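You operate a simulated robot arm through the tools that you are given. There is no shell and no other tool.

Carry out the task below with a simulated two-armed robot. There is one attempt and no reset: what you move stays moved.

TASK
Sand the blue ball's matt patch to satin with the FINE pad.
Fine: damp the pad in the water dish first so that no dust flies, work the patch, lay the pad back, then dry the drops on top with the yellow ball cloth and lay it back. Drop, tip or break nothing, pinch no finger, and leave the ball in its ring.

It is judged by the outcome, as a careful person would: the job done as asked, and still so three seconds after it is handed in. It fails if anything else is knocked over, pushed out of place, dropped, spilled or broken. Flat cloth is picked up by pressing the open fingertips on it (5 to 10 N) and closing them slowly along it; thin cloth reads only 2 to 8 mm in the jaws.

THE ROBOT
Two 7-joint arms with two-finger grippers on one trunk that stands fixed in place. Base frame: the origin is at the foot of the trunk, x ahead of it, y to its left, z up. Units: m, rad, N and s.
The left shoulder is at [0.06, 0.123, 1.02], the right one opposite. Each reaches about 0.894 m from its shoulder. Payload 1.47 kg a hand.
Tool frame (each hand has its own): the origin (TCP) lies between the finger pads and is the grasp point; the fingertips stand 0.016 m ahead of it; z points along the fingers, y is the line along which they close. The gripper opens to 0.087 m; its body begins 0.055 m behind the TCP.
Orientation is told as [roll, pitch, yaw] about the base's x, y, z axes, in that order, counted from this pose: with the fingers straight down and closing along the base's y, the tool's x points along the base's -x, its y along +y and its z along -z.

THE INTERFACE
- The arms move only by the tool step_arm. It takes "left_commands", "right_commands" or both (then of equal length, played together; a hand with none holds still); each is a list of rows, each a list of 7 numbers: the shift along the tool's x, y, z in units of 250 mm (1.0 is 250 mm), then the turn, a rotation vector about the tool's x, y, z in units of 60 degrees (1.0 is 60 degrees), then the finger opening in m, from 0 to 0.087. In form: [[dx, dy, dz, wx, wy, wz, jaw], ...]. A call has 1 to 20 rows; each row is the pose to reach, as a shift and turn from the pose commanded when the call began, along the tool's axes at that moment. A call with a number of a shift or a turn outside -1 to 1 is refused whole. Each row takes 0.2 s and may step no farther than 0.05 m and 0.15 rad from the row before; otherwise, or with a gripper value out of range, the whole call is refused. A pose out of reach is approached as far as the arm can. The call stops where the force on the tool passes 40 N (or 10 N more than at its start, if that is more) or the arm is blocked; 0.2 s more then pass. Each finger travels about 0.153 m/s and halts on what it meets, pressing with about 20 N; the grip force reading is that of the motor and also rises with nothing between the fingers. The clock runs only during rows and for 0.2 s after the last one: add rows that repeat a pose to give the fingers time. It gives the time, the measured TCP pose, the force on the tool (base axes), the opening and the grip force at its end, in the units of the frame above (readings bear some noise), with the torque about the TCP (base axes, N m) and any sound that the robot's microphone picked up, and new pictures: "views" is both (left out), scene, wrist or none (wrist: the cameras of the hands that moved).
- Cameras (640 x 400 px; columns grow to the right, rows downward): "scene" is now at [0.0882, -0.0063, 1.5772]; the picture's right is [-0.07, -1.00, 0.00], its down [-0.71, 0.05, -0.70] and it looks along [0.70, -0.05, -0.71] (base axes); focal length 341 px, centre (320, 200). "left" rides on the left gripper at [0.073, -0.012, -0.09] in its tool frame; the picture's right is [0.16, 0.99, 0.00], its down [-0.72, 0.12, -0.68] and it looks along [-0.67, 0.11, 0.73] (tool axes); focal length 247 px, centre (320, 200). "right" rides on the right gripper at [0.073, 0.012, -0.09] in its tool frame; the picture's right is [-0.16, 0.99, 0.00], its down [-0.72, -0.12, -0.68] and it looks along [-0.67, -0.11, 0.73] (tool axes); focal length 247 px, centre (320, 200). There is no depth. A picture from a camera that has moved, and an enlarged one, comes with that camera's place and axes in the base frame and with its lens.
- lift_body(by): moves the trunk up (or, below 0, down) by that many m; the arms and the scene camera ride with it, the base frame stays. It gives what a move gives, with no picture.
- turn_head(pan, tilt): turns the head with the scene camera to pan (to the left, within 2.094 rad either way) and tilt (down, from -0.506 to 1.204), counted from straight ahead of the robot. It gives what a move gives, and a new picture of the scene camera.
- enlarge(camera, box): a new picture of the part [left, top, right, bottom] of that camera's present view, enlarged. The clock stands still meanwhile.
- sign_off(): hands the job in; it is judged then, once.

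Nothing tells you positions but the pictures and the camera data. Unless the task says otherwise, let go and move clear before handing in.

The tools are called by a JSON object that holds its "name" and its "arguments". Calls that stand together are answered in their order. step_arm: Moves the arms, as the interface text tells. Its arguments: {"type":"object","properties":{"left_commands":{"type":"array"},"right_commands":{"type":"array"},"views":{"type":"string","enum":["both","scene","wrist","none"]}},"required":[]} The other tools are called the same way: lift_body (by) moves the trunk up or down; turn_head (pan, tilt) turns the head that bears the scene camera; enlarge (camera, box) takes an enlarged picture of a part of a camera's view; sign_off () hands the job in.

At the start:

```text
clock: 0.0
left_tcp_pos: [0.436, 0.1606, 1.3367]
left_ee_rot: [0.0, 0.0, -0.001]
left_force: [-0.3, 0.5, -0.1]
left_wrist_torque: [-0.01, 0.03, 0.0]
left_finger_gap: 0.087
left_gripper_force: 0.1
right_tcp_pos: [0.5094, -0.2207, 1.299]
right_ee_rot: [0.0, 0.001, 0.0]
right_force: [0.4, 0.0, 0.2]
right_wrist_torque: [0.0, 0.02, 0.01]
right_finger_gap: 0.0868
right_gripper_force: 0.1
trunk travel left (down, up): [-0.175, 0.055]
head pan, tilt (commanded): [-0.066, 0.791]
```

scene: 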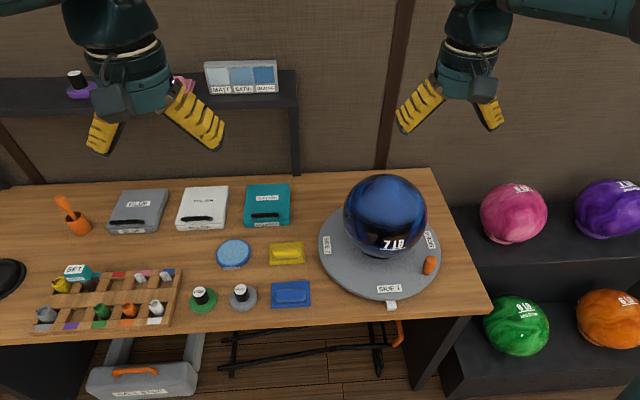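
right: 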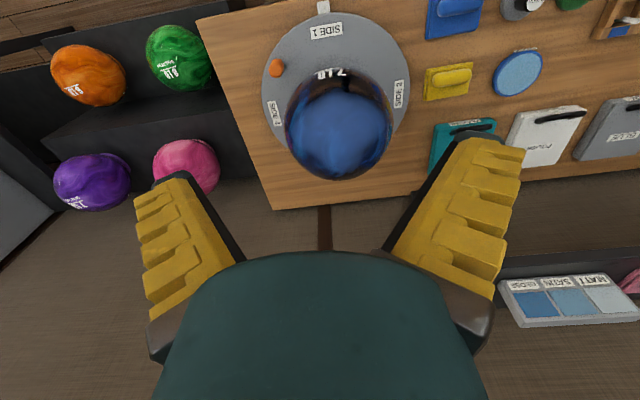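
left: 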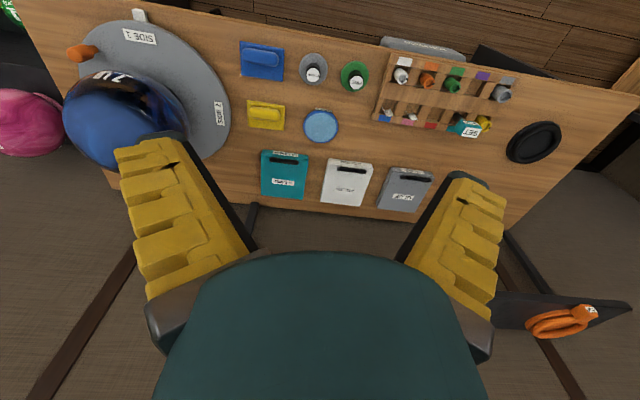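

I see a bench with the blue ball on a grey turntable at the right, and three pads or cases (grey, white, teal) with black handles along the back. There is also a round blue dish, a yellow cloth, a blue cloth and bottles. I'll enlarge the pictures to read the labels before moving anything.

{"name": "enlarge", "arguments": {"camera": "scene", "box": [90, 170, 330, 320]}}

{"name": "enlarge", "arguments": {"camera": "scene", "box": [300, 160, 460, 320]}}

{"name": "enlarge", "arguments": {"camera": "scene", "box": [0, 170, 200, 340]}}

{"name": "enlarge", "arguments": {"camera": "left", "box": [220, 20, 460, 220]}}

{"name": "enlarge", "arguments": {"camera": "right", "box": [250, 0, 440, 200]}}

{"name": "enlarge", "arguments": {"camera": "scene", "box": [190, 50, 300, 110]}}

```text
2.67 times, centred on (210, 245) of scene
camera zoom: at [0.0882, -0.0063, 1.5772], right [-0.07, -1.0, 0.0], down [-0.71, 0.05, -0.7], along [0.7, -0.05, -0.71], focal length 910 px, centre (613, 80)
```

zoom: 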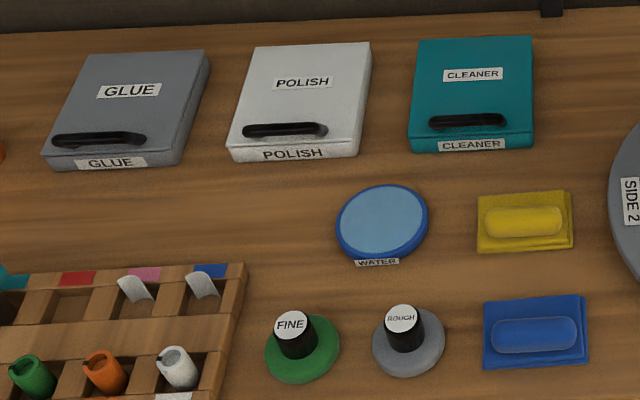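

```text
2.50 times, centred on (380, 240) of scene
camera zoom: at [0.0882, -0.0063, 1.5772], right [-0.07, -1.0, 0.0], down [-0.71, 0.05, -0.7], along [0.7, -0.05, -0.71], focal length 853 px, centre (170, 100)
```

zoom: 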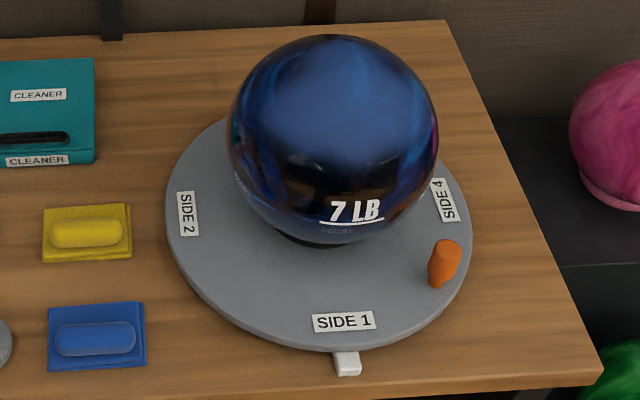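

```text
2.35 times, centred on (100, 255) of scene
camera zoom: at [0.0882, -0.0063, 1.5772], right [-0.07, -1.0, 0.0], down [-0.71, 0.05, -0.7], along [0.7, -0.05, -0.71], focal length 803 px, centre (838, 71)
```

zoom: 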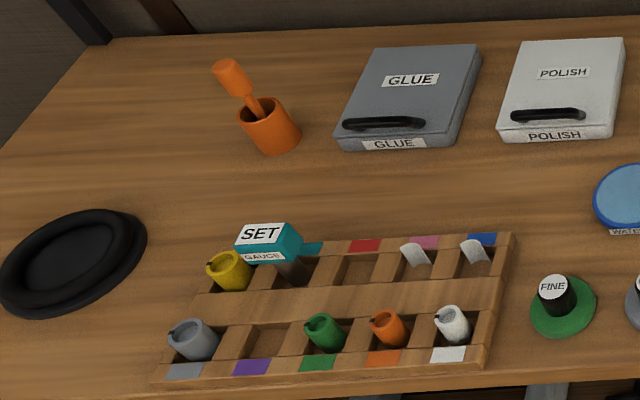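

```text
2.00 times, centred on (340, 120) of left
camera zoom: at [0.3627, 0.1486, 1.427], right [-0.16, 0.99, 0.0], down [0.72, 0.12, 0.68], along [0.67, 0.11, -0.73], focal length 494 px, centre (280, 360)
```

zoom: 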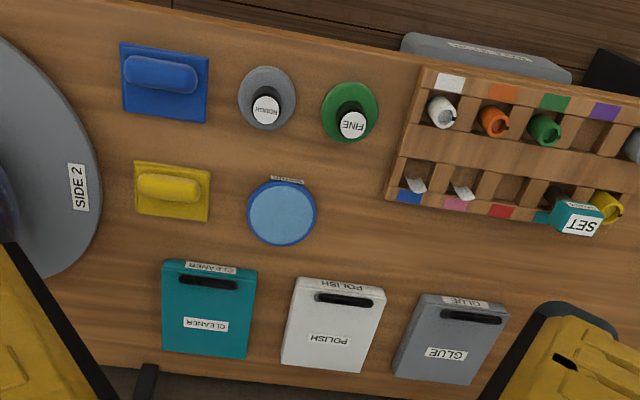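

```text
2.00 times, centred on (345, 100) of right
camera zoom: at [0.4373, -0.2087, 1.387], right [0.16, 0.99, 0.0], down [0.72, -0.12, 0.68], along [0.67, -0.11, -0.73], focal length 494 px, centre (270, 400)
```

zoom: 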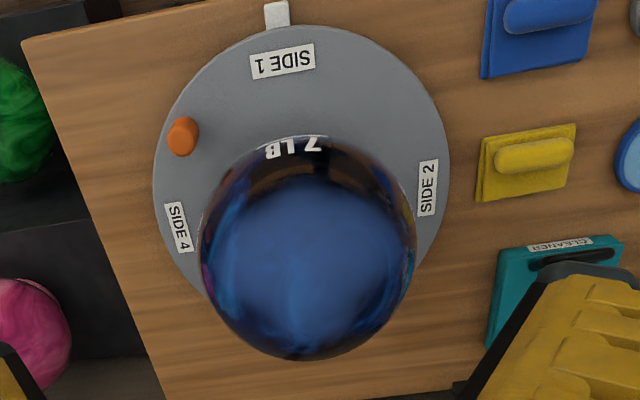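

```text
5.82 times, centred on (245, 80) of scene
camera zoom: at [0.0882, -0.0063, 1.5772], right [-0.07, -1.0, 0.0], down [-0.71, 0.05, -0.7], along [0.7, -0.05, -0.71], focal length 1985 px, centre (756, 898)
```

zoom: 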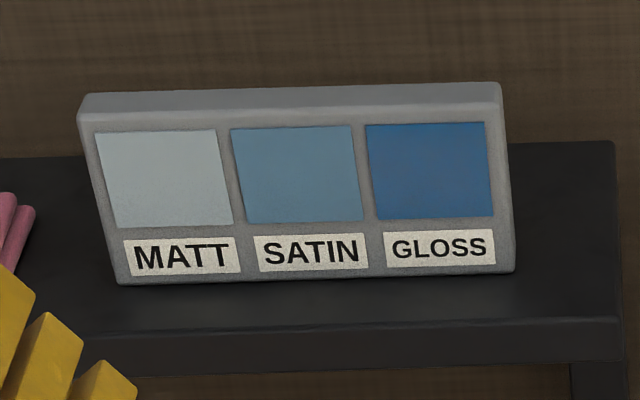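

The fine pad is the green disc with a black knob, near (0.53, 0.26, 0.78). The water dish is near (0.66, 0.20), and the ball centre is near (0.67, -0.22, 0.92). I don't yet know where the matt patch is or how the cloth and dish are made, so I'll look closer.

{"name": "enlarge", "arguments": {"camera": "scene", "box": [335, 165, 435, 260]}}

{"name": "enlarge", "arguments": {"camera": "right", "box": [275, 60, 405, 190]}}

{"name": "enlarge", "arguments": {"camera": "scene", "box": [180, 230, 320, 315]}}

{"name": "enlarge", "arguments": {"camera": "left", "box": [230, 30, 380, 150]}}

{"name": "enlarge", "arguments": {"camera": "left", "box": [60, 10, 240, 180]}}

```text
4.21 times, centred on (385, 212) of scene
camera zoom: at [0.0882, -0.0063, 1.5772], right [-0.07, -1.0, 0.0], down [-0.71, 0.05, -0.7], along [0.7, -0.05, -0.71], focal length 1437 px, centre (46, 147)
```

zoom: 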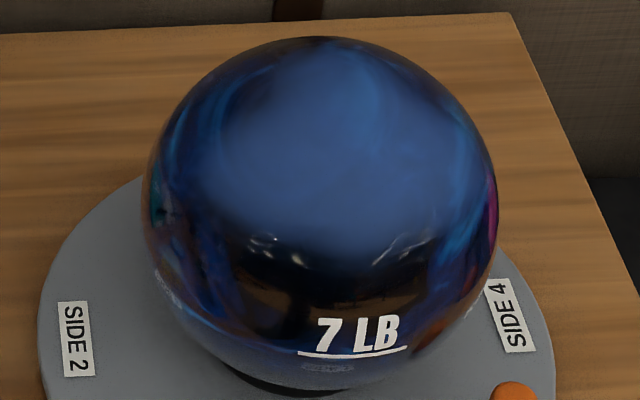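

```text
3.08 times, centred on (340, 125) of right
camera zoom: at [0.4373, -0.2087, 1.387], right [0.16, 0.99, 0.0], down [0.72, -0.12, 0.68], along [0.67, -0.11, -0.73], focal length 760 px, centre (258, 431)
```

zoom: 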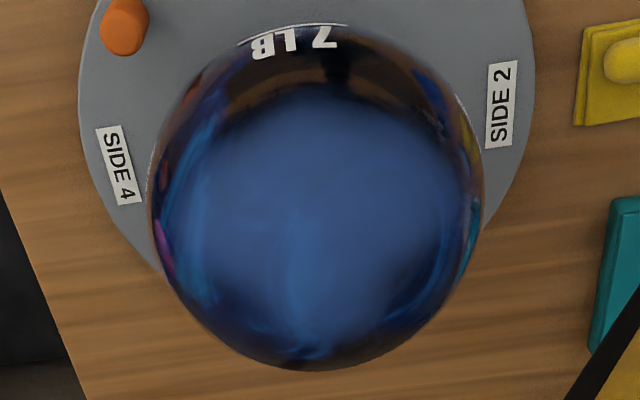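

```text
4.57 times, centred on (250, 272) of scene
camera zoom: at [0.0882, -0.0063, 1.5772], right [-0.07, -1.0, 0.0], down [-0.71, 0.05, -0.7], along [0.7, -0.05, -0.71], focal length 1560 px, centre (640, -131)
```

zoom: 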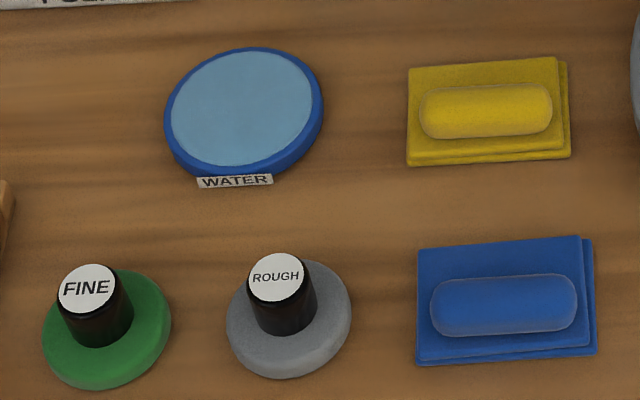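

```text
3.33 times, centred on (305, 90) of left
camera zoom: at [0.3627, 0.1486, 1.427], right [-0.16, 0.99, 0.0], down [0.72, 0.12, 0.68], along [0.67, 0.11, -0.73], focal length 823 px, centre (370, 567)
```

zoom: 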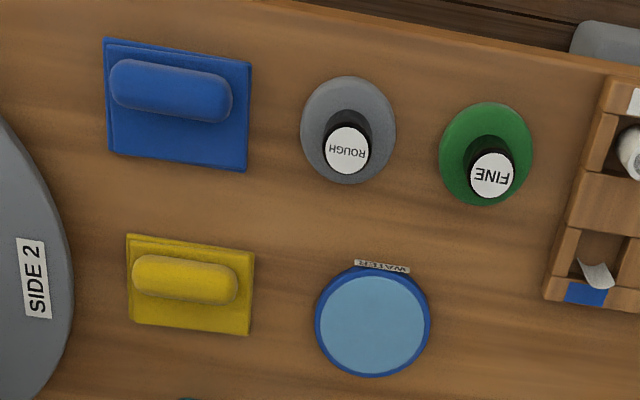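

```text
2.35 times, centred on (150, 95) of left
camera zoom: at [0.3627, 0.1486, 1.427], right [-0.16, 0.99, 0.0], down [0.72, 0.12, 0.68], along [0.67, 0.11, -0.73], focal length 581 px, centre (720, 447)
```

zoom: 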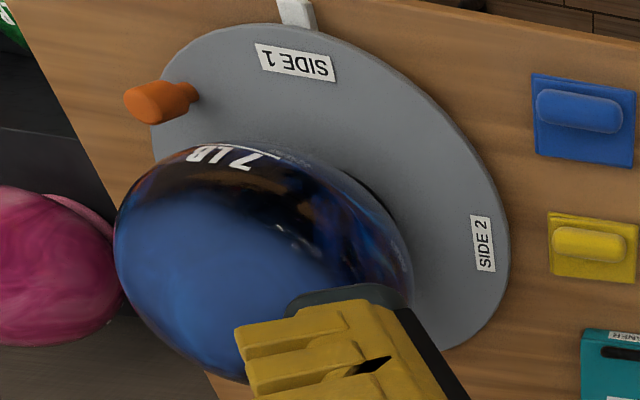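

The broad dull area on top of the ball may be the patch or a reflection. I'll move the right hand to see the ball from its right side, and lower the left hand, well above the bench, to look at the pads, dish and cloth.

{"name": "step_arm", "arguments": {"right_commands": [[-0.08, -0.1, 0.06, 0, 0, -0.125, 0.08], [-0.16, -0.2, 0.12, 0, 0, -0.25, 0.08], [-0.24, -0.3, 0.18, 0, 0, -0.375, 0.08], [-0.32, -0.4, 0.24, 0, 0, -0.5, 0.08], [-0.4, -0.5, 0.3, 0, 0, -0.625, 0.08], [-0.48, -0.6, 0.36, 0, 0, -0.75, 0.08], [-0.56, -0.7, 0.42, 0, 0, -0.875, 0.08], [-0.64, -0.8, 0.48, 0, 0, -1.0, 0.08]], "left_commands": [[0.018, 0.02, 0.1185, 0, 0, 0, 0.08], [0.036, 0.04, 0.237, 0, 0, 0, 0.08], [0.054, 0.06, 0.3555, 0, 0, 0, 0.08], [0.072, 0.08, 0.474, 0, 0, 0, 0.08], [0.09, 0.1, 0.5925, 0, 0, 0, 0.08], [0.108, 0.12, 0.711, 0, 0, 0, 0.08], [0.126, 0.14, 0.8295, 0, 0, 0, 0.08], [0.144, 0.16, 0.948, 0, 0, 0, 0.08]], "views": "both"}}

```text
clock: 1.8
left_tcp_pos: [0.4014, 0.2004, 1.0996]
left_ee_rot: [0.001, 0.001, 0.001]
left_force: [0.2, -0.4, 0.7]
left_wrist_torque: [0.01, 0.04, 0.02]
left_finger_gap: 0.0816
left_gripper_force: 1.1
right_tcp_pos: [0.6724, -0.4208, 1.1753]
right_ee_rot: [-0.001, 0.0, 1.048]
right_force: [-0.2, 0.7, -0.8]
right_wrist_torque: [0.04, 0.04, 0.03]
right_finger_gap: 0.0815
right_gripper_force: 1.0
trunk travel left (down, up): [-0.175, 0.055]
head pan, tilt (commanded): [-0.066, 0.791]
camera scene: at [0.0901, -0.0072, 1.577], right [-0.07, -1.0, 0.0], down [-0.71, 0.05, -0.7], along [0.7, -0.05, -0.71], focal length 341 px, centre (320, 200)
camera right: at [0.6261, -0.4782, 1.2644], right [-0.78, 0.63, 0.0], down [0.46, 0.57, 0.68], along [0.43, 0.53, -0.73], focal length 247 px, centre (320, 200)
camera left: at [0.3279, 0.1889, 1.189], right [-0.16, 0.99, 0.0], down [0.72, 0.11, 0.68], along [0.67, 0.11, -0.73], focal length 247 px, centre (320, 200)
```

scene: 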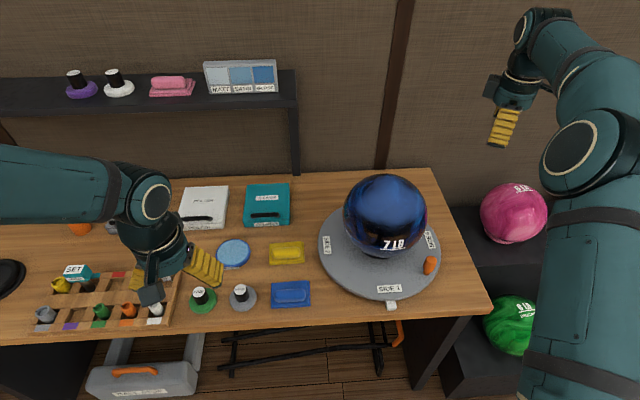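
right: 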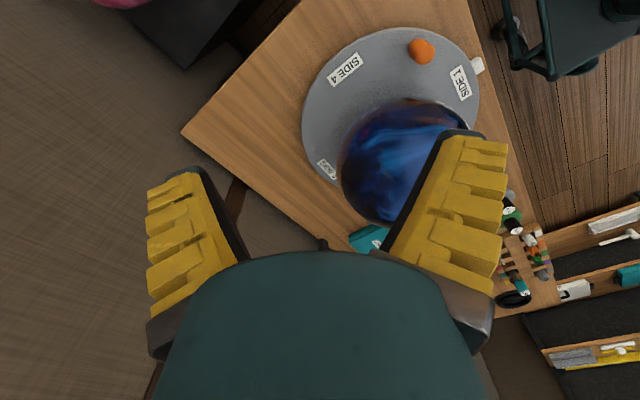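
left: 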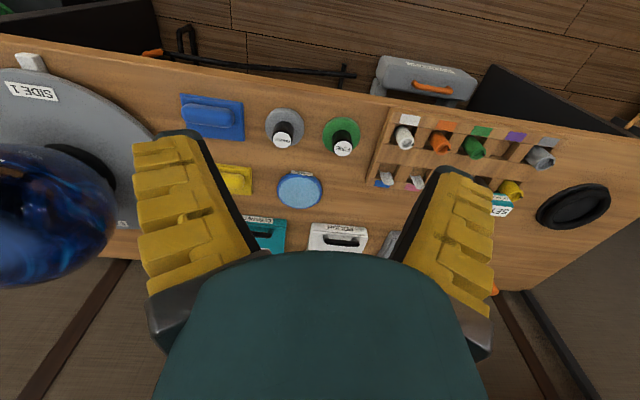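

From the right the ball looks glossy with a dark swirl, though the finger hides part of it. I'll enlarge both wrist pictures.

{"name": "enlarge", "arguments": {"camera": "right", "box": [300, 20, 500, 250]}}

{"name": "enlarge", "arguments": {"camera": "left", "box": [170, 80, 380, 220]}}

{"name": "enlarge", "arguments": {"camera": "left", "box": [0, 40, 170, 300]}}

{"name": "enlarge", "arguments": {"camera": "scene", "box": [310, 160, 460, 310]}}

```text
1.74 times, centred on (400, 135) of right
camera zoom: at [0.6261, -0.4782, 1.2644], right [-0.78, 0.63, 0.0], down [0.46, 0.57, 0.68], along [0.43, 0.53, -0.73], focal length 430 px, centre (181, 313)
```

zoom: 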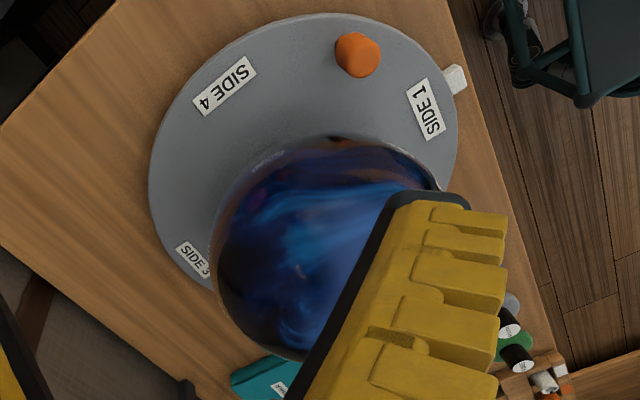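

```text
2.86 times, centred on (275, 150) of left
camera zoom: at [0.3279, 0.1889, 1.189], right [-0.16, 0.99, 0.0], down [0.72, 0.11, 0.68], along [0.67, 0.11, -0.73], focal length 706 px, centre (449, 343)
```

zoom: 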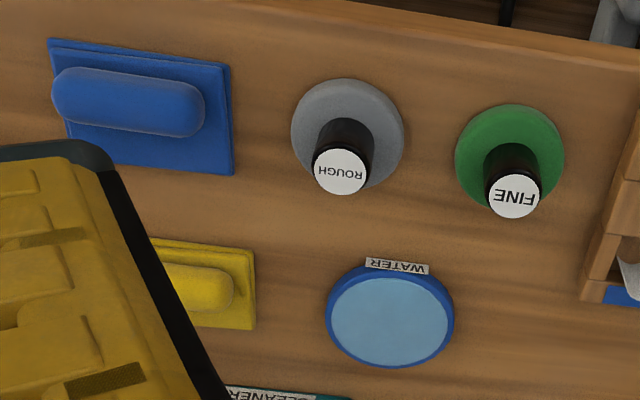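

```text
1.54 times, centred on (85, 170) of left
camera zoom: at [0.3279, 0.1889, 1.189], right [-0.16, 0.99, 0.0], down [0.72, 0.11, 0.68], along [0.67, 0.11, -0.73], focal length 380 px, centre (682, 246)
```

zoom: 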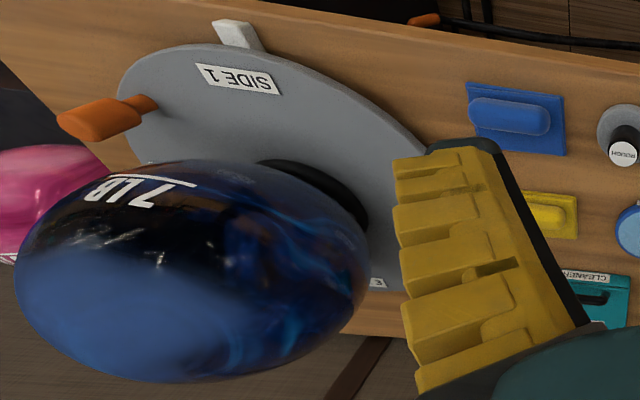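

```text
2.67 times, centred on (385, 235) of scene
camera zoom: at [0.0901, -0.0072, 1.577], right [-0.07, -1.0, 0.0], down [-0.71, 0.05, -0.7], along [0.7, -0.05, -0.71], focal length 910 px, centre (147, 107)
```

zoom: 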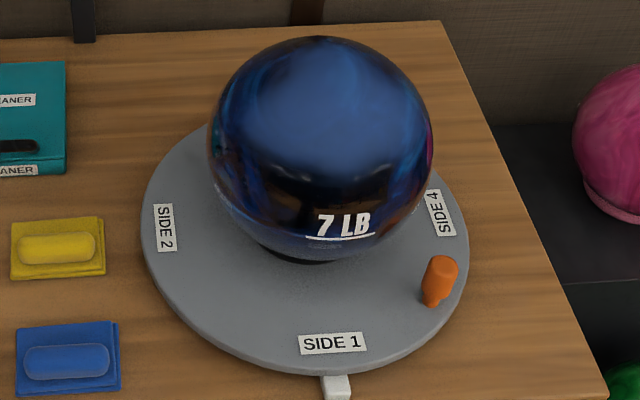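

The dull area sits at the same place on the ball in three views, so it is probably the patch. I'll check it from the right side without the finger in the way.

{"name": "step_arm", "arguments": {"right_commands": [[0.03, -0.004, 0.005, 0, 0, -0.125, 0.08], [0.06, -0.008, 0.01, 0, 0, -0.25, 0.08], [0.09, -0.011, 0.015, 0, 0, -0.375, 0.08], [0.125, -0.015, 0.02, 0, 0, -0.5, 0.08]], "views": "wrist"}}

{"name": "enlarge", "arguments": {"camera": "right", "box": [240, 100, 440, 270]}}

```text
clock: 2.8
left_tcp_pos: [0.4012, 0.2015, 1.0986]
left_ee_rot: [0.001, 0.001, -0.002]
left_force: [-0.8, -0.4, -0.9]
left_wrist_torque: [0.01, 0.02, 0.0]
left_finger_gap: 0.0816
left_gripper_force: 2.0
right_tcp_pos: [0.657, -0.4497, 1.1727]
right_ee_rot: [0.0, 0.001, 1.572]
right_force: [1.1, -0.2, 0.3]
right_wrist_torque: [0.02, -0.03, 0.03]
right_finger_gap: 0.0817
right_gripper_force: 0.8
trunk travel left (down, up): [-0.175, 0.055]
head pan, tilt (commanded): [-0.066, 0.791]
camera right: at [0.646, -0.5222, 1.2618], right [-0.99, 0.16, 0.0], down [0.11, 0.72, 0.68], along [0.11, 0.67, -0.73], focal length 247 px, centre (320, 200)
```

right: 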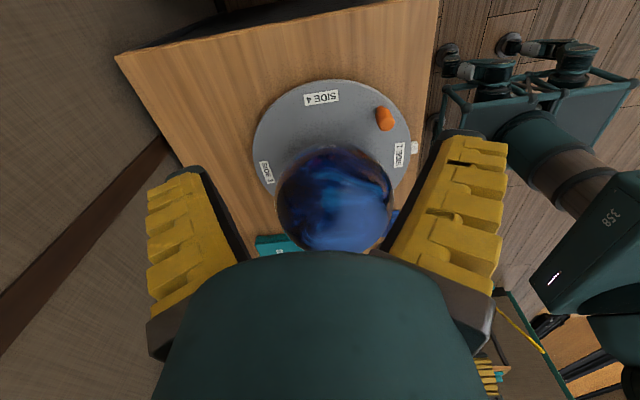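

```text
2.35 times, centred on (340, 185) of right
camera zoom: at [0.646, -0.5222, 1.2618], right [-0.99, 0.16, 0.0], down [0.11, 0.72, 0.68], along [0.11, 0.67, -0.73], focal length 581 px, centre (273, 235)
```

zoom: 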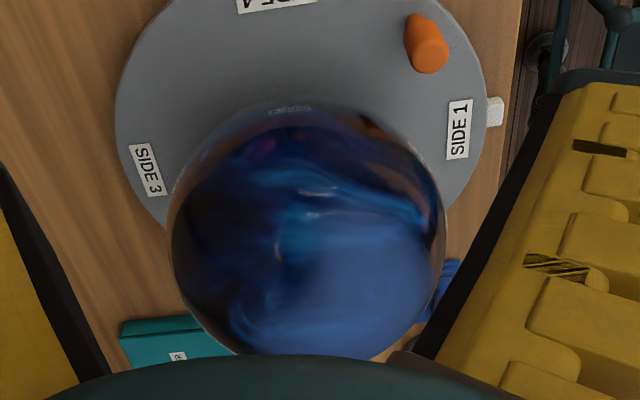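

From this side the dull patch is clearly real. It is soft-edged and sits on top of the ball, leaning about 20° toward the robot. I'll use the right arm for the work, so I'm pulling the left hand back to the left and bringing the right hand round at a safe height.

{"name": "step_arm", "arguments": {"right_commands": [[-0.075, 0.1, -0.035, 0, 0, 0.125, 0.08], [-0.15, 0.2, -0.07, 0, 0, 0.25, 0.08], [-0.225, 0.3, -0.105, 0, 0, 0.375, 0.08], [-0.3, 0.4, -0.14, 0, 0, 0.5, 0.08], [-0.375, 0.5, -0.175, 0, 0, 0.625, 0.08], [-0.45, 0.6, -0.21, 0, 0, 0.75, 0.08], [-0.525, 0.7, -0.245, 0, 0, 0.875, 0.08], [-0.6, 0.8, -0.28, 0, 0, 1.0, 0.08]], "left_commands": [[0.02, 0.125, -0.025, 0, 0, 0, 0.08], [0.04, 0.25, -0.05, 0, 0, 0, 0.08], [0.06, 0.375, -0.075, 0, 0, 0, 0.08], [0.08, 0.5, -0.1, 0, 0, 0, 0.08], [0.1, 0.625, -0.125, 0, 0, 0, 0.08], [0.12, 0.75, -0.15, 0, 0, 0, 0.08], [0.14, 0.875, -0.175, 0, 0, 0, 0.08], [0.16, 1.0, -0.2, 0, 0, 0, 0.08]], "views": "both"}}

```text
clock: 4.6
left_tcp_pos: [0.3624, 0.4512, 1.1513]
left_ee_rot: [-0.003, -0.001, -0.001]
left_force: [-0.4, -0.3, 0.3]
left_wrist_torque: [-0.02, -0.03, -0.01]
left_finger_gap: 0.0817
left_gripper_force: 1.0
right_tcp_pos: [0.4566, -0.2956, 1.2429]
right_ee_rot: [-0.002, 0.0, 0.523]
right_force: [0.1, -0.7, -0.1]
right_wrist_torque: [-0.05, 0.02, 0.01]
right_finger_gap: 0.0817
right_gripper_force: 0.9
trunk travel left (down, up): [-0.175, 0.055]
head pan, tilt (commanded): [-0.066, 0.791]
camera scene: at [0.0872, -0.0052, 1.5773], right [-0.07, -1.0, 0.0], down [-0.71, 0.05, -0.7], along [0.7, -0.05, -0.71], focal length 341 px, centre (320, 200)
camera right: at [0.3877, -0.3221, 1.3323], right [-0.36, 0.93, 0.0], down [0.68, 0.26, 0.68], along [0.64, 0.24, -0.73], focal length 247 px, centre (320, 200)
camera left: at [0.2871, 0.4407, 1.2421], right [-0.16, 0.99, 0.0], down [0.72, 0.12, 0.68], along [0.67, 0.11, -0.73], focal length 247 px, centre (320, 200)
```

scene: 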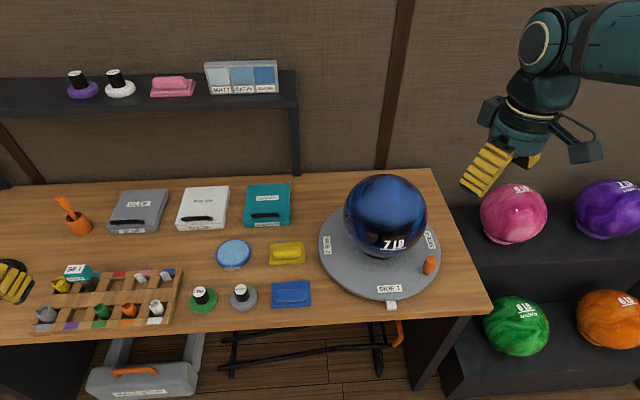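
right: 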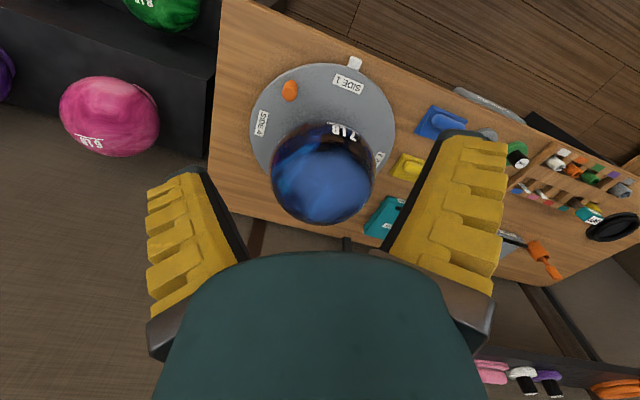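
left: 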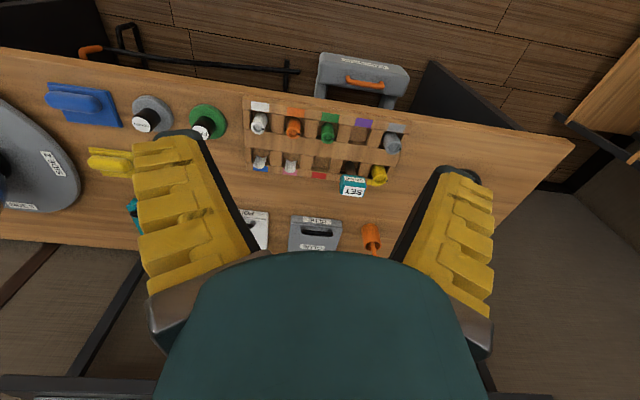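

Both hands are clear. I'm carrying the right hand over toward the fine pad at a safe height while turning the wrist straight.

{"name": "step_arm", "arguments": {"right_commands": [[-0.065, 0.1125, 0.025, 0, 0, 0.0625, 0.08], [-0.13, 0.225, 0.05, 0, 0, 0.125, 0.08], [-0.195, 0.3375, 0.075, 0, 0, 0.1875, 0.08], [-0.26, 0.45, 0.1, 0, 0, 0.25, 0.08], [-0.325, 0.5625, 0.125, 0, 0, 0.3125, 0.08], [-0.39, 0.675, 0.15, 0, 0, 0.375, 0.08], [-0.455, 0.7875, 0.175, 0, 0, 0.4375, 0.08], [-0.52, 0.9, 0.2, 0, 0, 0.5, 0.08]], "views": "none"}}

{"name": "step_arm", "arguments": {"right_commands": [[0.0, 0.1, 0.06, 0, 0, 0, 0.08], [0.0, 0.2, 0.12, 0, 0, 0, 0.08], [0.0, 0.3, 0.18, 0, 0, 0, 0.08], [0.0, 0.4, 0.24, 0, 0, 0, 0.08], [0.0, 0.5, 0.3, 0, 0, 0, 0.08], [0.0, 0.6, 0.36, 0, 0, 0, 0.08], [0.0, 0.7, 0.42, 0, 0, 0, 0.08], [0.0, 0.8, 0.48, 0, 0, 0, 0.08]], "views": "both"}}

```text
clock: 6.4
left_tcp_pos: [0.3619, 0.4513, 1.1508]
left_ee_rot: [-0.001, 0.0, 0.0]
left_force: [0.2, 0.3, -0.3]
left_wrist_torque: [-0.03, 0.01, 0.01]
left_finger_gap: 0.0816
left_gripper_force: 1.4
right_tcp_pos: [0.4595, -0.0389, 1.1929]
right_ee_rot: [-0.001, 0.0, -0.002]
right_force: [0.1, 0.3, -0.6]
right_wrist_torque: [0.0, 0.0, -0.02]
right_finger_gap: 0.0818
right_gripper_force: 1.5
trunk travel left (down, up): [-0.175, 0.055]
head pan, tilt (commanded): [-0.066, 0.791]
```

```text
clock: 8.2
left_tcp_pos: [0.3613, 0.4526, 1.1511]
left_ee_rot: [-0.001, 0.0, 0.0]
left_force: [0.0, 0.2, 0.2]
left_wrist_torque: [0.02, -0.02, -0.01]
left_finger_gap: 0.0817
left_gripper_force: 1.4
right_tcp_pos: [0.4572, 0.1616, 1.0738]
right_ee_rot: [-0.001, 0.001, 0.0]
right_force: [-0.2, -0.3, 0.0]
right_wrist_torque: [0.02, -0.02, 0.0]
right_finger_gap: 0.0818
right_gripper_force: 0.9
trunk travel left (down, up): [-0.175, 0.055]
head pan, tilt (commanded): [-0.066, 0.791]
camera scene: at [0.0884, -0.0055, 1.5772], right [-0.07, -1.0, 0.0], down [-0.71, 0.05, -0.7], along [0.7, -0.05, -0.71], focal length 341 px, centre (320, 200)
camera right: at [0.3838, 0.1735, 1.1624], right [0.16, 0.99, 0.0], down [0.72, -0.12, 0.68], along [0.67, -0.11, -0.73], focal length 247 px, centre (320, 200)
```

scene: 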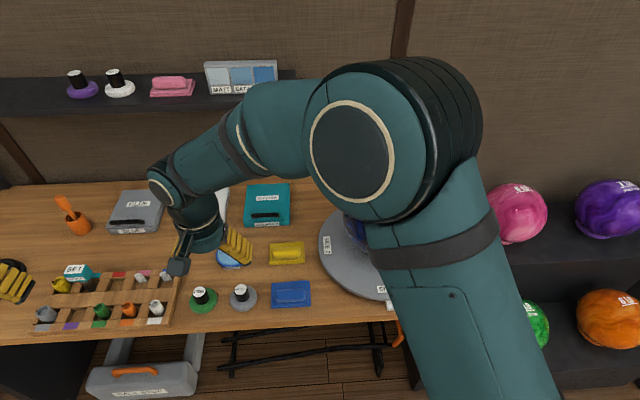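
right: 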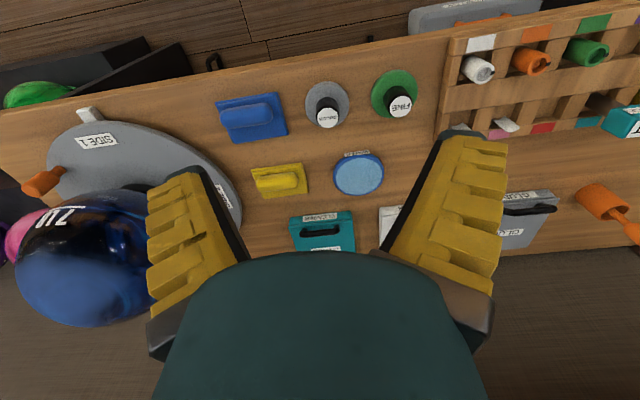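

The right wrist camera now sees the pads, dish and cloths well, so I'll enlarge for exact positions.

{"name": "enlarge", "arguments": {"camera": "right", "box": [340, 60, 440, 122]}}

{"name": "enlarge", "arguments": {"camera": "right", "box": [310, 135, 410, 205]}}

{"name": "enlarge", "arguments": {"camera": "right", "box": [200, 80, 330, 210]}}

{"name": "enlarge", "arguments": {"camera": "scene", "box": [180, 280, 270, 320]}}

{"name": "enlarge", "arguments": {"camera": "right", "box": [0, 80, 220, 330]}}

```text
6.40 times, centred on (390, 91) of right
camera zoom: at [0.3838, 0.1735, 1.1624], right [0.16, 0.99, 0.0], down [0.72, -0.12, 0.68], along [0.67, -0.11, -0.73], focal length 1581 px, centre (-128, 898)
```

zoom: 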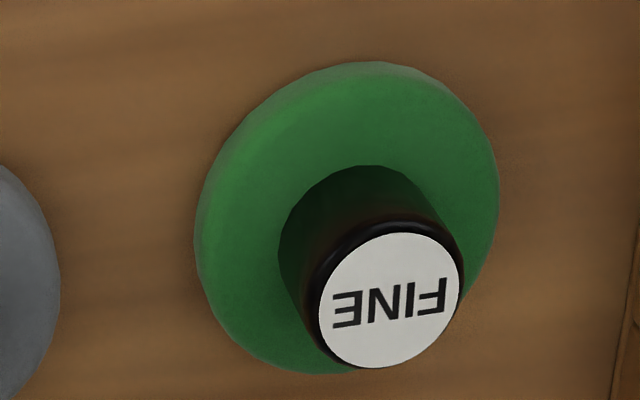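

```text
5.71 times, centred on (360, 170) of right
camera zoom: at [0.3838, 0.1735, 1.1624], right [0.16, 0.99, 0.0], down [0.72, -0.12, 0.68], along [0.67, -0.11, -0.73], focal length 1411 px, centre (91, 371)
```

zoom: 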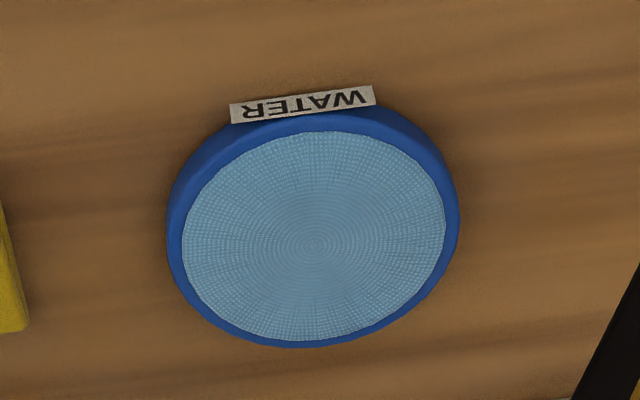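

```text
3.08 times, centred on (265, 145) of right
camera zoom: at [0.3838, 0.1735, 1.1624], right [0.16, 0.99, 0.0], down [0.72, -0.12, 0.68], along [0.67, -0.11, -0.73], focal length 760 px, centre (489, 369)
```

zoom: 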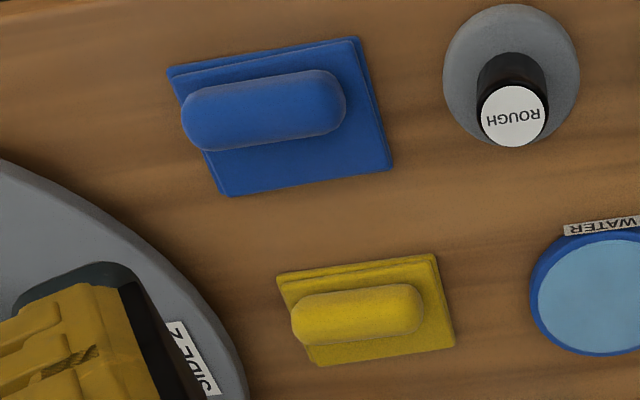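

```text
7.11 times, centred on (225, 300) of scene
camera zoom: at [0.0884, -0.0055, 1.5772], right [-0.07, -1.0, 0.0], down [-0.71, 0.05, -0.7], along [0.7, -0.05, -0.71], focal length 2426 px, centre (996, -511)
```

zoom: 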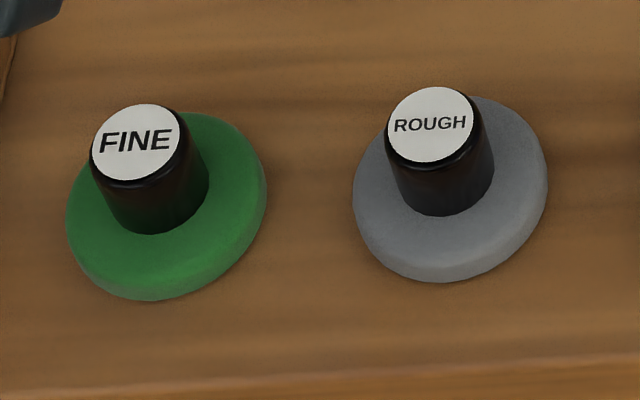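

```text
1.60 times, centred on (110, 205) of right
camera zoom: at [0.3838, 0.1735, 1.1624], right [0.16, 0.99, 0.0], down [0.72, -0.12, 0.68], along [0.67, -0.11, -0.73], focal length 395 px, centre (656, 192)
```

zoom: 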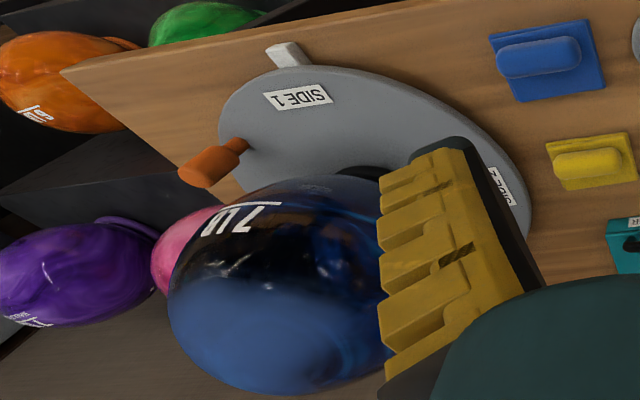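

The fine pad's knob is about 36 mm wide, at roughly (0.537, 0.262), with its top at z 0.822. The water centre is near (0.670, 0.199, 0.797), and the yellow cloth's bar is near (0.653, 0.050). I'll move above the fine pad and check alignment before going down.

{"name": "step_arm", "arguments": {"right_commands": [[-0.05, 0.067, 0.1, 0, 0, 0, 0.07], [-0.107, 0.133, 0.205, 0, 0, 0, 0.06], [-0.16, 0.2, 0.308, 0, 0, 0, 0.06], [-0.213, 0.267, 0.41, 0, 0, 0, 0.06], [-0.267, 0.333, 0.513, 0, 0, 0, 0.06], [-0.32, 0.4, 0.616, 0, 0, 0, 0.06], [-0.32, 0.4, 0.616, 0, 0, 0, 0.06]], "views": "both"}}

{"name": "enlarge", "arguments": {"camera": "right", "box": [220, 60, 420, 260]}}

{"name": "enlarge", "arguments": {"camera": "left", "box": [120, 60, 320, 200]}}

```text
clock: 9.8
left_tcp_pos: [0.3614, 0.4511, 1.1512]
left_ee_rot: [0.002, 0.0, -0.001]
left_force: [0.9, -0.4, 0.0]
left_wrist_torque: [0.01, -0.04, 0.02]
left_finger_gap: 0.0816
left_gripper_force: 0.9
right_tcp_pos: [0.5365, 0.2615, 0.9191]
right_ee_rot: [-0.001, 0.001, -0.002]
right_force: [-0.6, -0.6, 0.7]
right_wrist_torque: [0.01, -0.02, -0.01]
right_finger_gap: 0.0644
right_gripper_force: 3.3
trunk travel left (down, up): [-0.175, 0.055]
head pan, tilt (commanded): [-0.066, 0.791]
camera scene: at [0.0877, -0.0066, 1.5773], right [-0.07, -1.0, 0.0], down [-0.71, 0.05, -0.7], along [0.7, -0.05, -0.71], focal length 341 px, centre (320, 200)
camera right: at [0.4632, 0.2728, 1.009], right [0.16, 0.99, 0.0], down [0.72, -0.12, 0.68], along [0.67, -0.11, -0.73], focal length 247 px, centre (320, 200)
```

scene: 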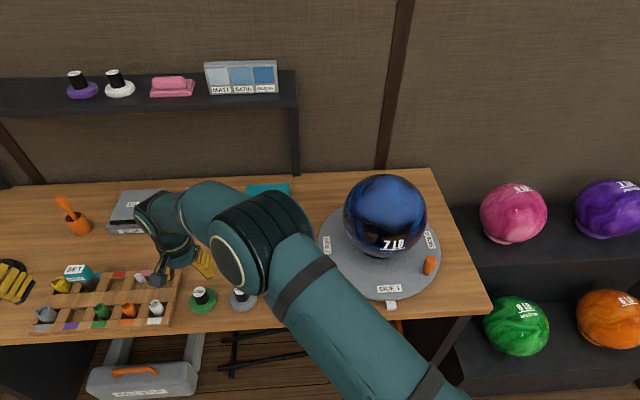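
right: 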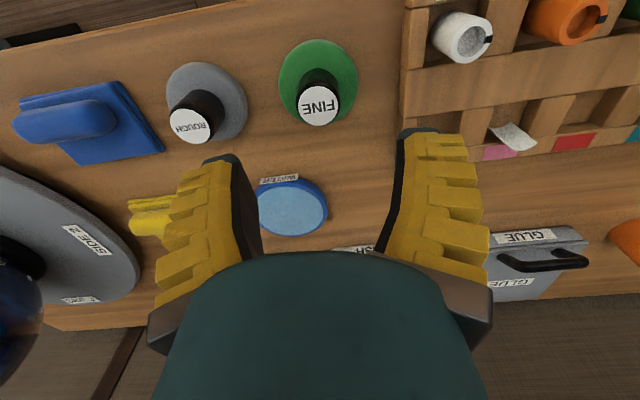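

```text
2.00 times, centred on (320, 160) of right
camera zoom: at [0.4632, 0.2728, 1.009], right [0.16, 0.99, 0.0], down [0.72, -0.12, 0.68], along [0.67, -0.11, -0.73], focal length 494 px, centre (320, 280)
```

zoom: 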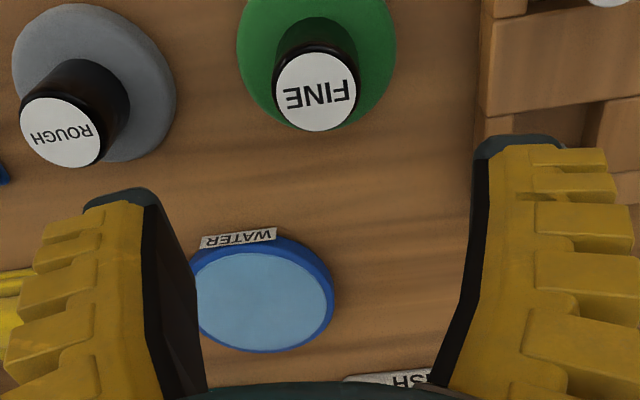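

```text
2.86 times, centred on (220, 130) of left
camera zoom: at [0.2878, 0.4392, 1.2423], right [-0.16, 0.99, 0.0], down [0.72, 0.12, 0.68], along [0.67, 0.11, -0.73], focal length 706 px, centre (606, 400)
```

zoom: 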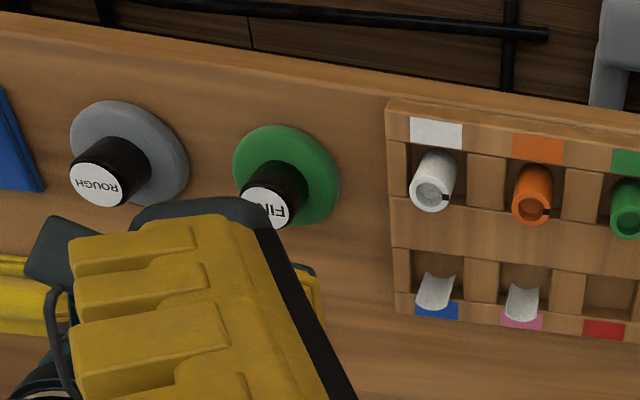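

The knob sits under the fingers as measured. I'm descending straight down to put the fingertips just above the green disc, with the jaw still open.

{"name": "step_arm", "arguments": {"right_commands": [[-0.003, -0.003, 0.09, 0, 0, 0, 0.06], [-0.003, -0.003, 0.18, 0, 0, 0, 0.06], [-0.003, -0.003, 0.27, 0, 0, 0, 0.06], [-0.003, -0.003, 0.34, 0, 0, 0, 0.06], [-0.003, -0.003, 0.4, 0, 0, 0, 0.06], [-0.003, -0.003, 0.44, 0, 0, 0, 0.06]], "views": "wrist"}}

{"name": "enlarge", "arguments": {"camera": "left", "box": [120, 60, 320, 200]}}

{"name": "enlarge", "arguments": {"camera": "scene", "box": [150, 240, 290, 330]}}

```text
clock: 11.2
left_tcp_pos: [0.3614, 0.451, 1.1508]
left_ee_rot: [0.0, 0.001, -0.002]
left_force: [-0.7, -0.9, -0.4]
left_wrist_torque: [-0.03, 0.0, 0.0]
left_finger_gap: 0.0817
left_gripper_force: 1.2
right_tcp_pos: [0.538, 0.2602, 0.8084]
right_ee_rot: [-0.001, 0.0, 0.0]
right_force: [0.6, -0.2, -0.4]
right_wrist_torque: [-0.01, -0.02, 0.01]
right_finger_gap: 0.0648
right_gripper_force: 3.0
trunk travel left (down, up): [-0.175, 0.055]
head pan, tilt (commanded): [-0.066, 0.791]
camera right: at [0.4652, 0.2718, 0.8971], right [0.16, 0.99, 0.0], down [0.72, -0.12, 0.68], along [0.67, -0.11, -0.73], focal length 247 px, centre (320, 200)
```

right: 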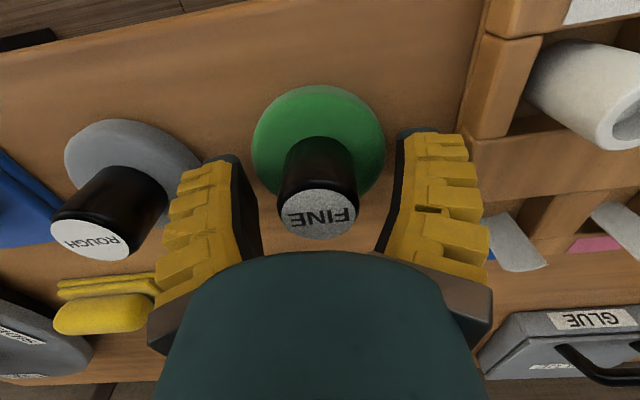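

```text
2.86 times, centred on (220, 130) of left
camera zoom: at [0.2882, 0.4395, 1.242], right [-0.16, 0.99, 0.0], down [0.72, 0.12, 0.68], along [0.67, 0.11, -0.73], focal length 706 px, centre (606, 400)
```

zoom: 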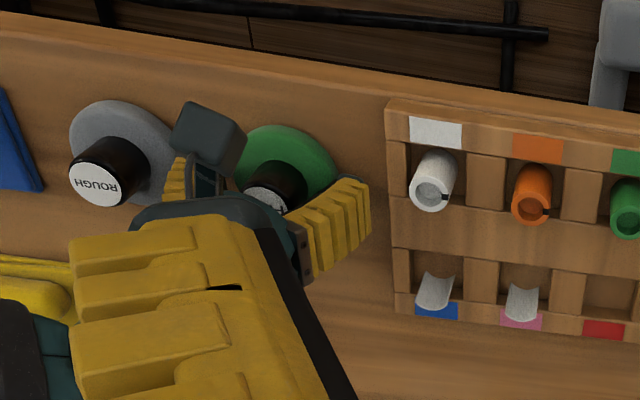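

```text
4.44 times, centred on (220, 285) of scene
camera zoom: at [0.0882, -0.0062, 1.5772], right [-0.07, -1.0, 0.0], down [-0.71, 0.05, -0.7], along [0.7, -0.05, -0.71], focal length 1516 px, centre (764, -178)
```

zoom: 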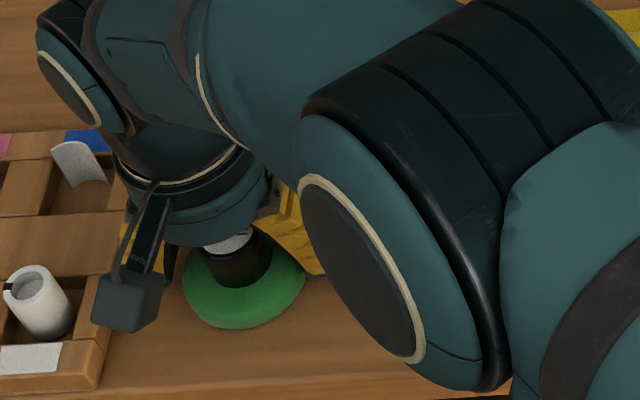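

The knob is centred between the fingers and nothing else is touching. I'm lowering a few millimetres more and closing gently on the knob.

{"name": "step_arm", "arguments": {"right_commands": [[0, -0.002, 0.015, 0, 0, 0, 0.056], [0, -0.002, 0.015, 0, 0, 0, 0.048], [0, -0.002, 0.015, 0, 0, 0, 0.042], [0, -0.002, 0.015, 0, 0, 0, 0.038], [0, -0.002, 0.015, 0, 0, 0, 0.034], [0, -0.002, 0.015, 0, 0, 0, 0.03], [0, -0.002, 0.015, 0, 0, 0, 0.025], [0, -0.002, 0.015, 0, 0, 0, 0.022], [0, -0.002, 0.015, 0, 0, 0, 0.022]], "views": "wrist"}}

```text
clock: 13.2
left_tcp_pos: [0.3611, 0.4501, 1.1509]
left_ee_rot: [-0.001, -0.002, -0.001]
left_force: [0.3, 0.6, -0.3]
left_wrist_torque: [-0.01, 0.01, 0.0]
left_finger_gap: 0.0816
left_gripper_force: 1.6
right_tcp_pos: [0.5379, 0.2606, 0.8054]
right_ee_rot: [0.003, -0.001, -0.001]
right_force: [1.3, 1.0, 11.2]
right_wrist_torque: [-0.02, 0.16, 0.02]
right_finger_gap: 0.0554
right_gripper_force: 20.3
trunk travel left (down, up): [-0.175, 0.055]
head pan, tilt (commanded): [-0.066, 0.791]
camera right: at [0.4653, 0.2715, 0.8949], right [0.16, 0.99, 0.0], down [0.72, -0.12, 0.68], along [0.67, -0.11, -0.73], focal length 247 px, centre (320, 200)
```

right: 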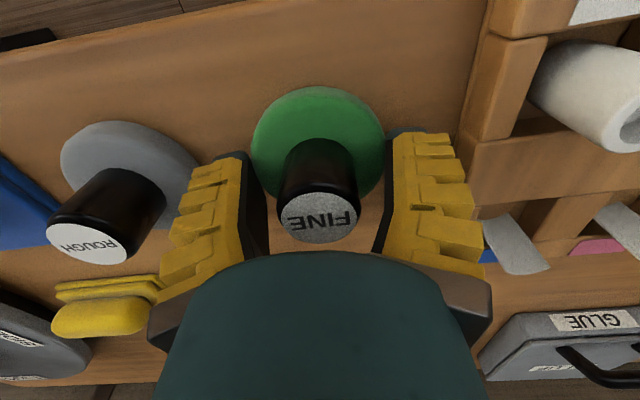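

The fingertips are resting on the disc: 11 N upward, with the jaw stopped at 55 mm. I'll reopen slightly, rise about 9 mm and close on the knob higher up.

{"name": "step_arm", "arguments": {"right_commands": [[0, 0, 0, 0, 0, 0, 0.06], [0, 0, -0.02, 0, 0, 0, 0.062], [0, 0, -0.036, 0, 0, 0, 0.062], [0, 0, -0.036, 0, 0, 0, 0.056], [0, 0, -0.036, 0, 0, 0, 0.05], [0, 0, -0.036, 0, 0, 0, 0.045]], "views": "wrist"}}

```text
clock: 14.6
left_tcp_pos: [0.3625, 0.4521, 1.1508]
left_ee_rot: [0.0, 0.0, 0.0]
left_force: [0.2, 0.2, 0.3]
left_wrist_torque: [-0.01, 0.02, -0.01]
left_finger_gap: 0.0817
left_gripper_force: 1.8
right_tcp_pos: [0.5393, 0.2586, 0.8147]
right_ee_rot: [0.0, 0.002, -0.001]
right_force: [0.7, -1.4, 0.0]
right_wrist_torque: [-0.01, -0.07, -0.02]
right_finger_gap: 0.0506
right_gripper_force: 3.8
trunk travel left (down, up): [-0.175, 0.055]
head pan, tilt (commanded): [-0.066, 0.791]
camera right: at [0.4654, 0.2713, 0.9035], right [0.16, 0.99, 0.0], down [0.72, -0.12, 0.68], along [0.67, -0.11, -0.73], focal length 247 px, centre (320, 200)
```

right: 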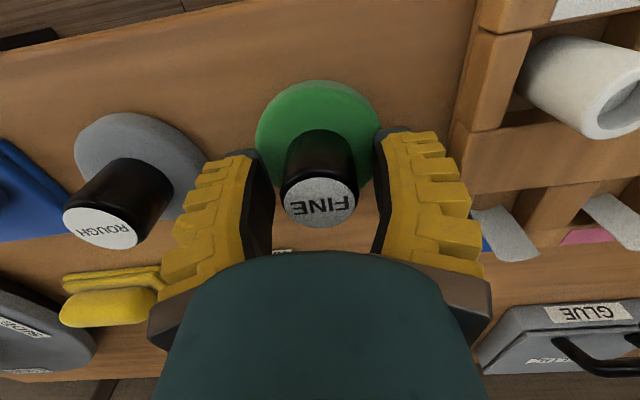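

The jaw now closes freely past the disc, so I'm closing onto the knob.

{"name": "step_arm", "arguments": {"right_commands": [[0, 0, 0, 0, 0, 0, 0.042], [0, 0, 0, 0, 0, 0, 0.038], [0, 0, 0, 0, 0, 0, 0.034], [0, 0, 0, 0, 0, 0, 0.03], [0, 0, 0, 0, 0, 0, 0.026], [0, 0, 0, 0, 0, 0, 0.022], [0, 0, 0, 0, 0, 0, 0.02]], "views": "wrist"}}

```text
clock: 16.2
left_tcp_pos: [0.3601, 0.4501, 1.1511]
left_ee_rot: [0.0, 0.0, -0.001]
left_force: [-0.7, 0.2, -0.9]
left_wrist_torque: [0.02, 0.0, -0.02]
left_finger_gap: 0.0818
left_gripper_force: 1.6
right_tcp_pos: [0.5372, 0.2598, 0.8157]
right_ee_rot: [0.001, 0.001, -0.001]
right_force: [-1.7, 0.2, 5.3]
right_wrist_torque: [-0.04, 0.26, 0.01]
right_finger_gap: 0.0281
right_gripper_force: 19.9
trunk travel left (down, up): [-0.175, 0.055]
head pan, tilt (commanded): [-0.066, 0.791]
camera right: at [0.4653, 0.2713, 0.9041], right [0.16, 0.99, 0.0], down [0.72, -0.12, 0.68], along [0.67, -0.11, -0.73], focal length 247 px, centre (320, 200)
```

right: 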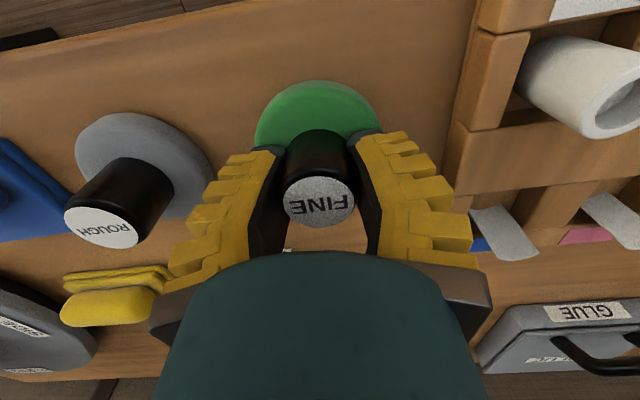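

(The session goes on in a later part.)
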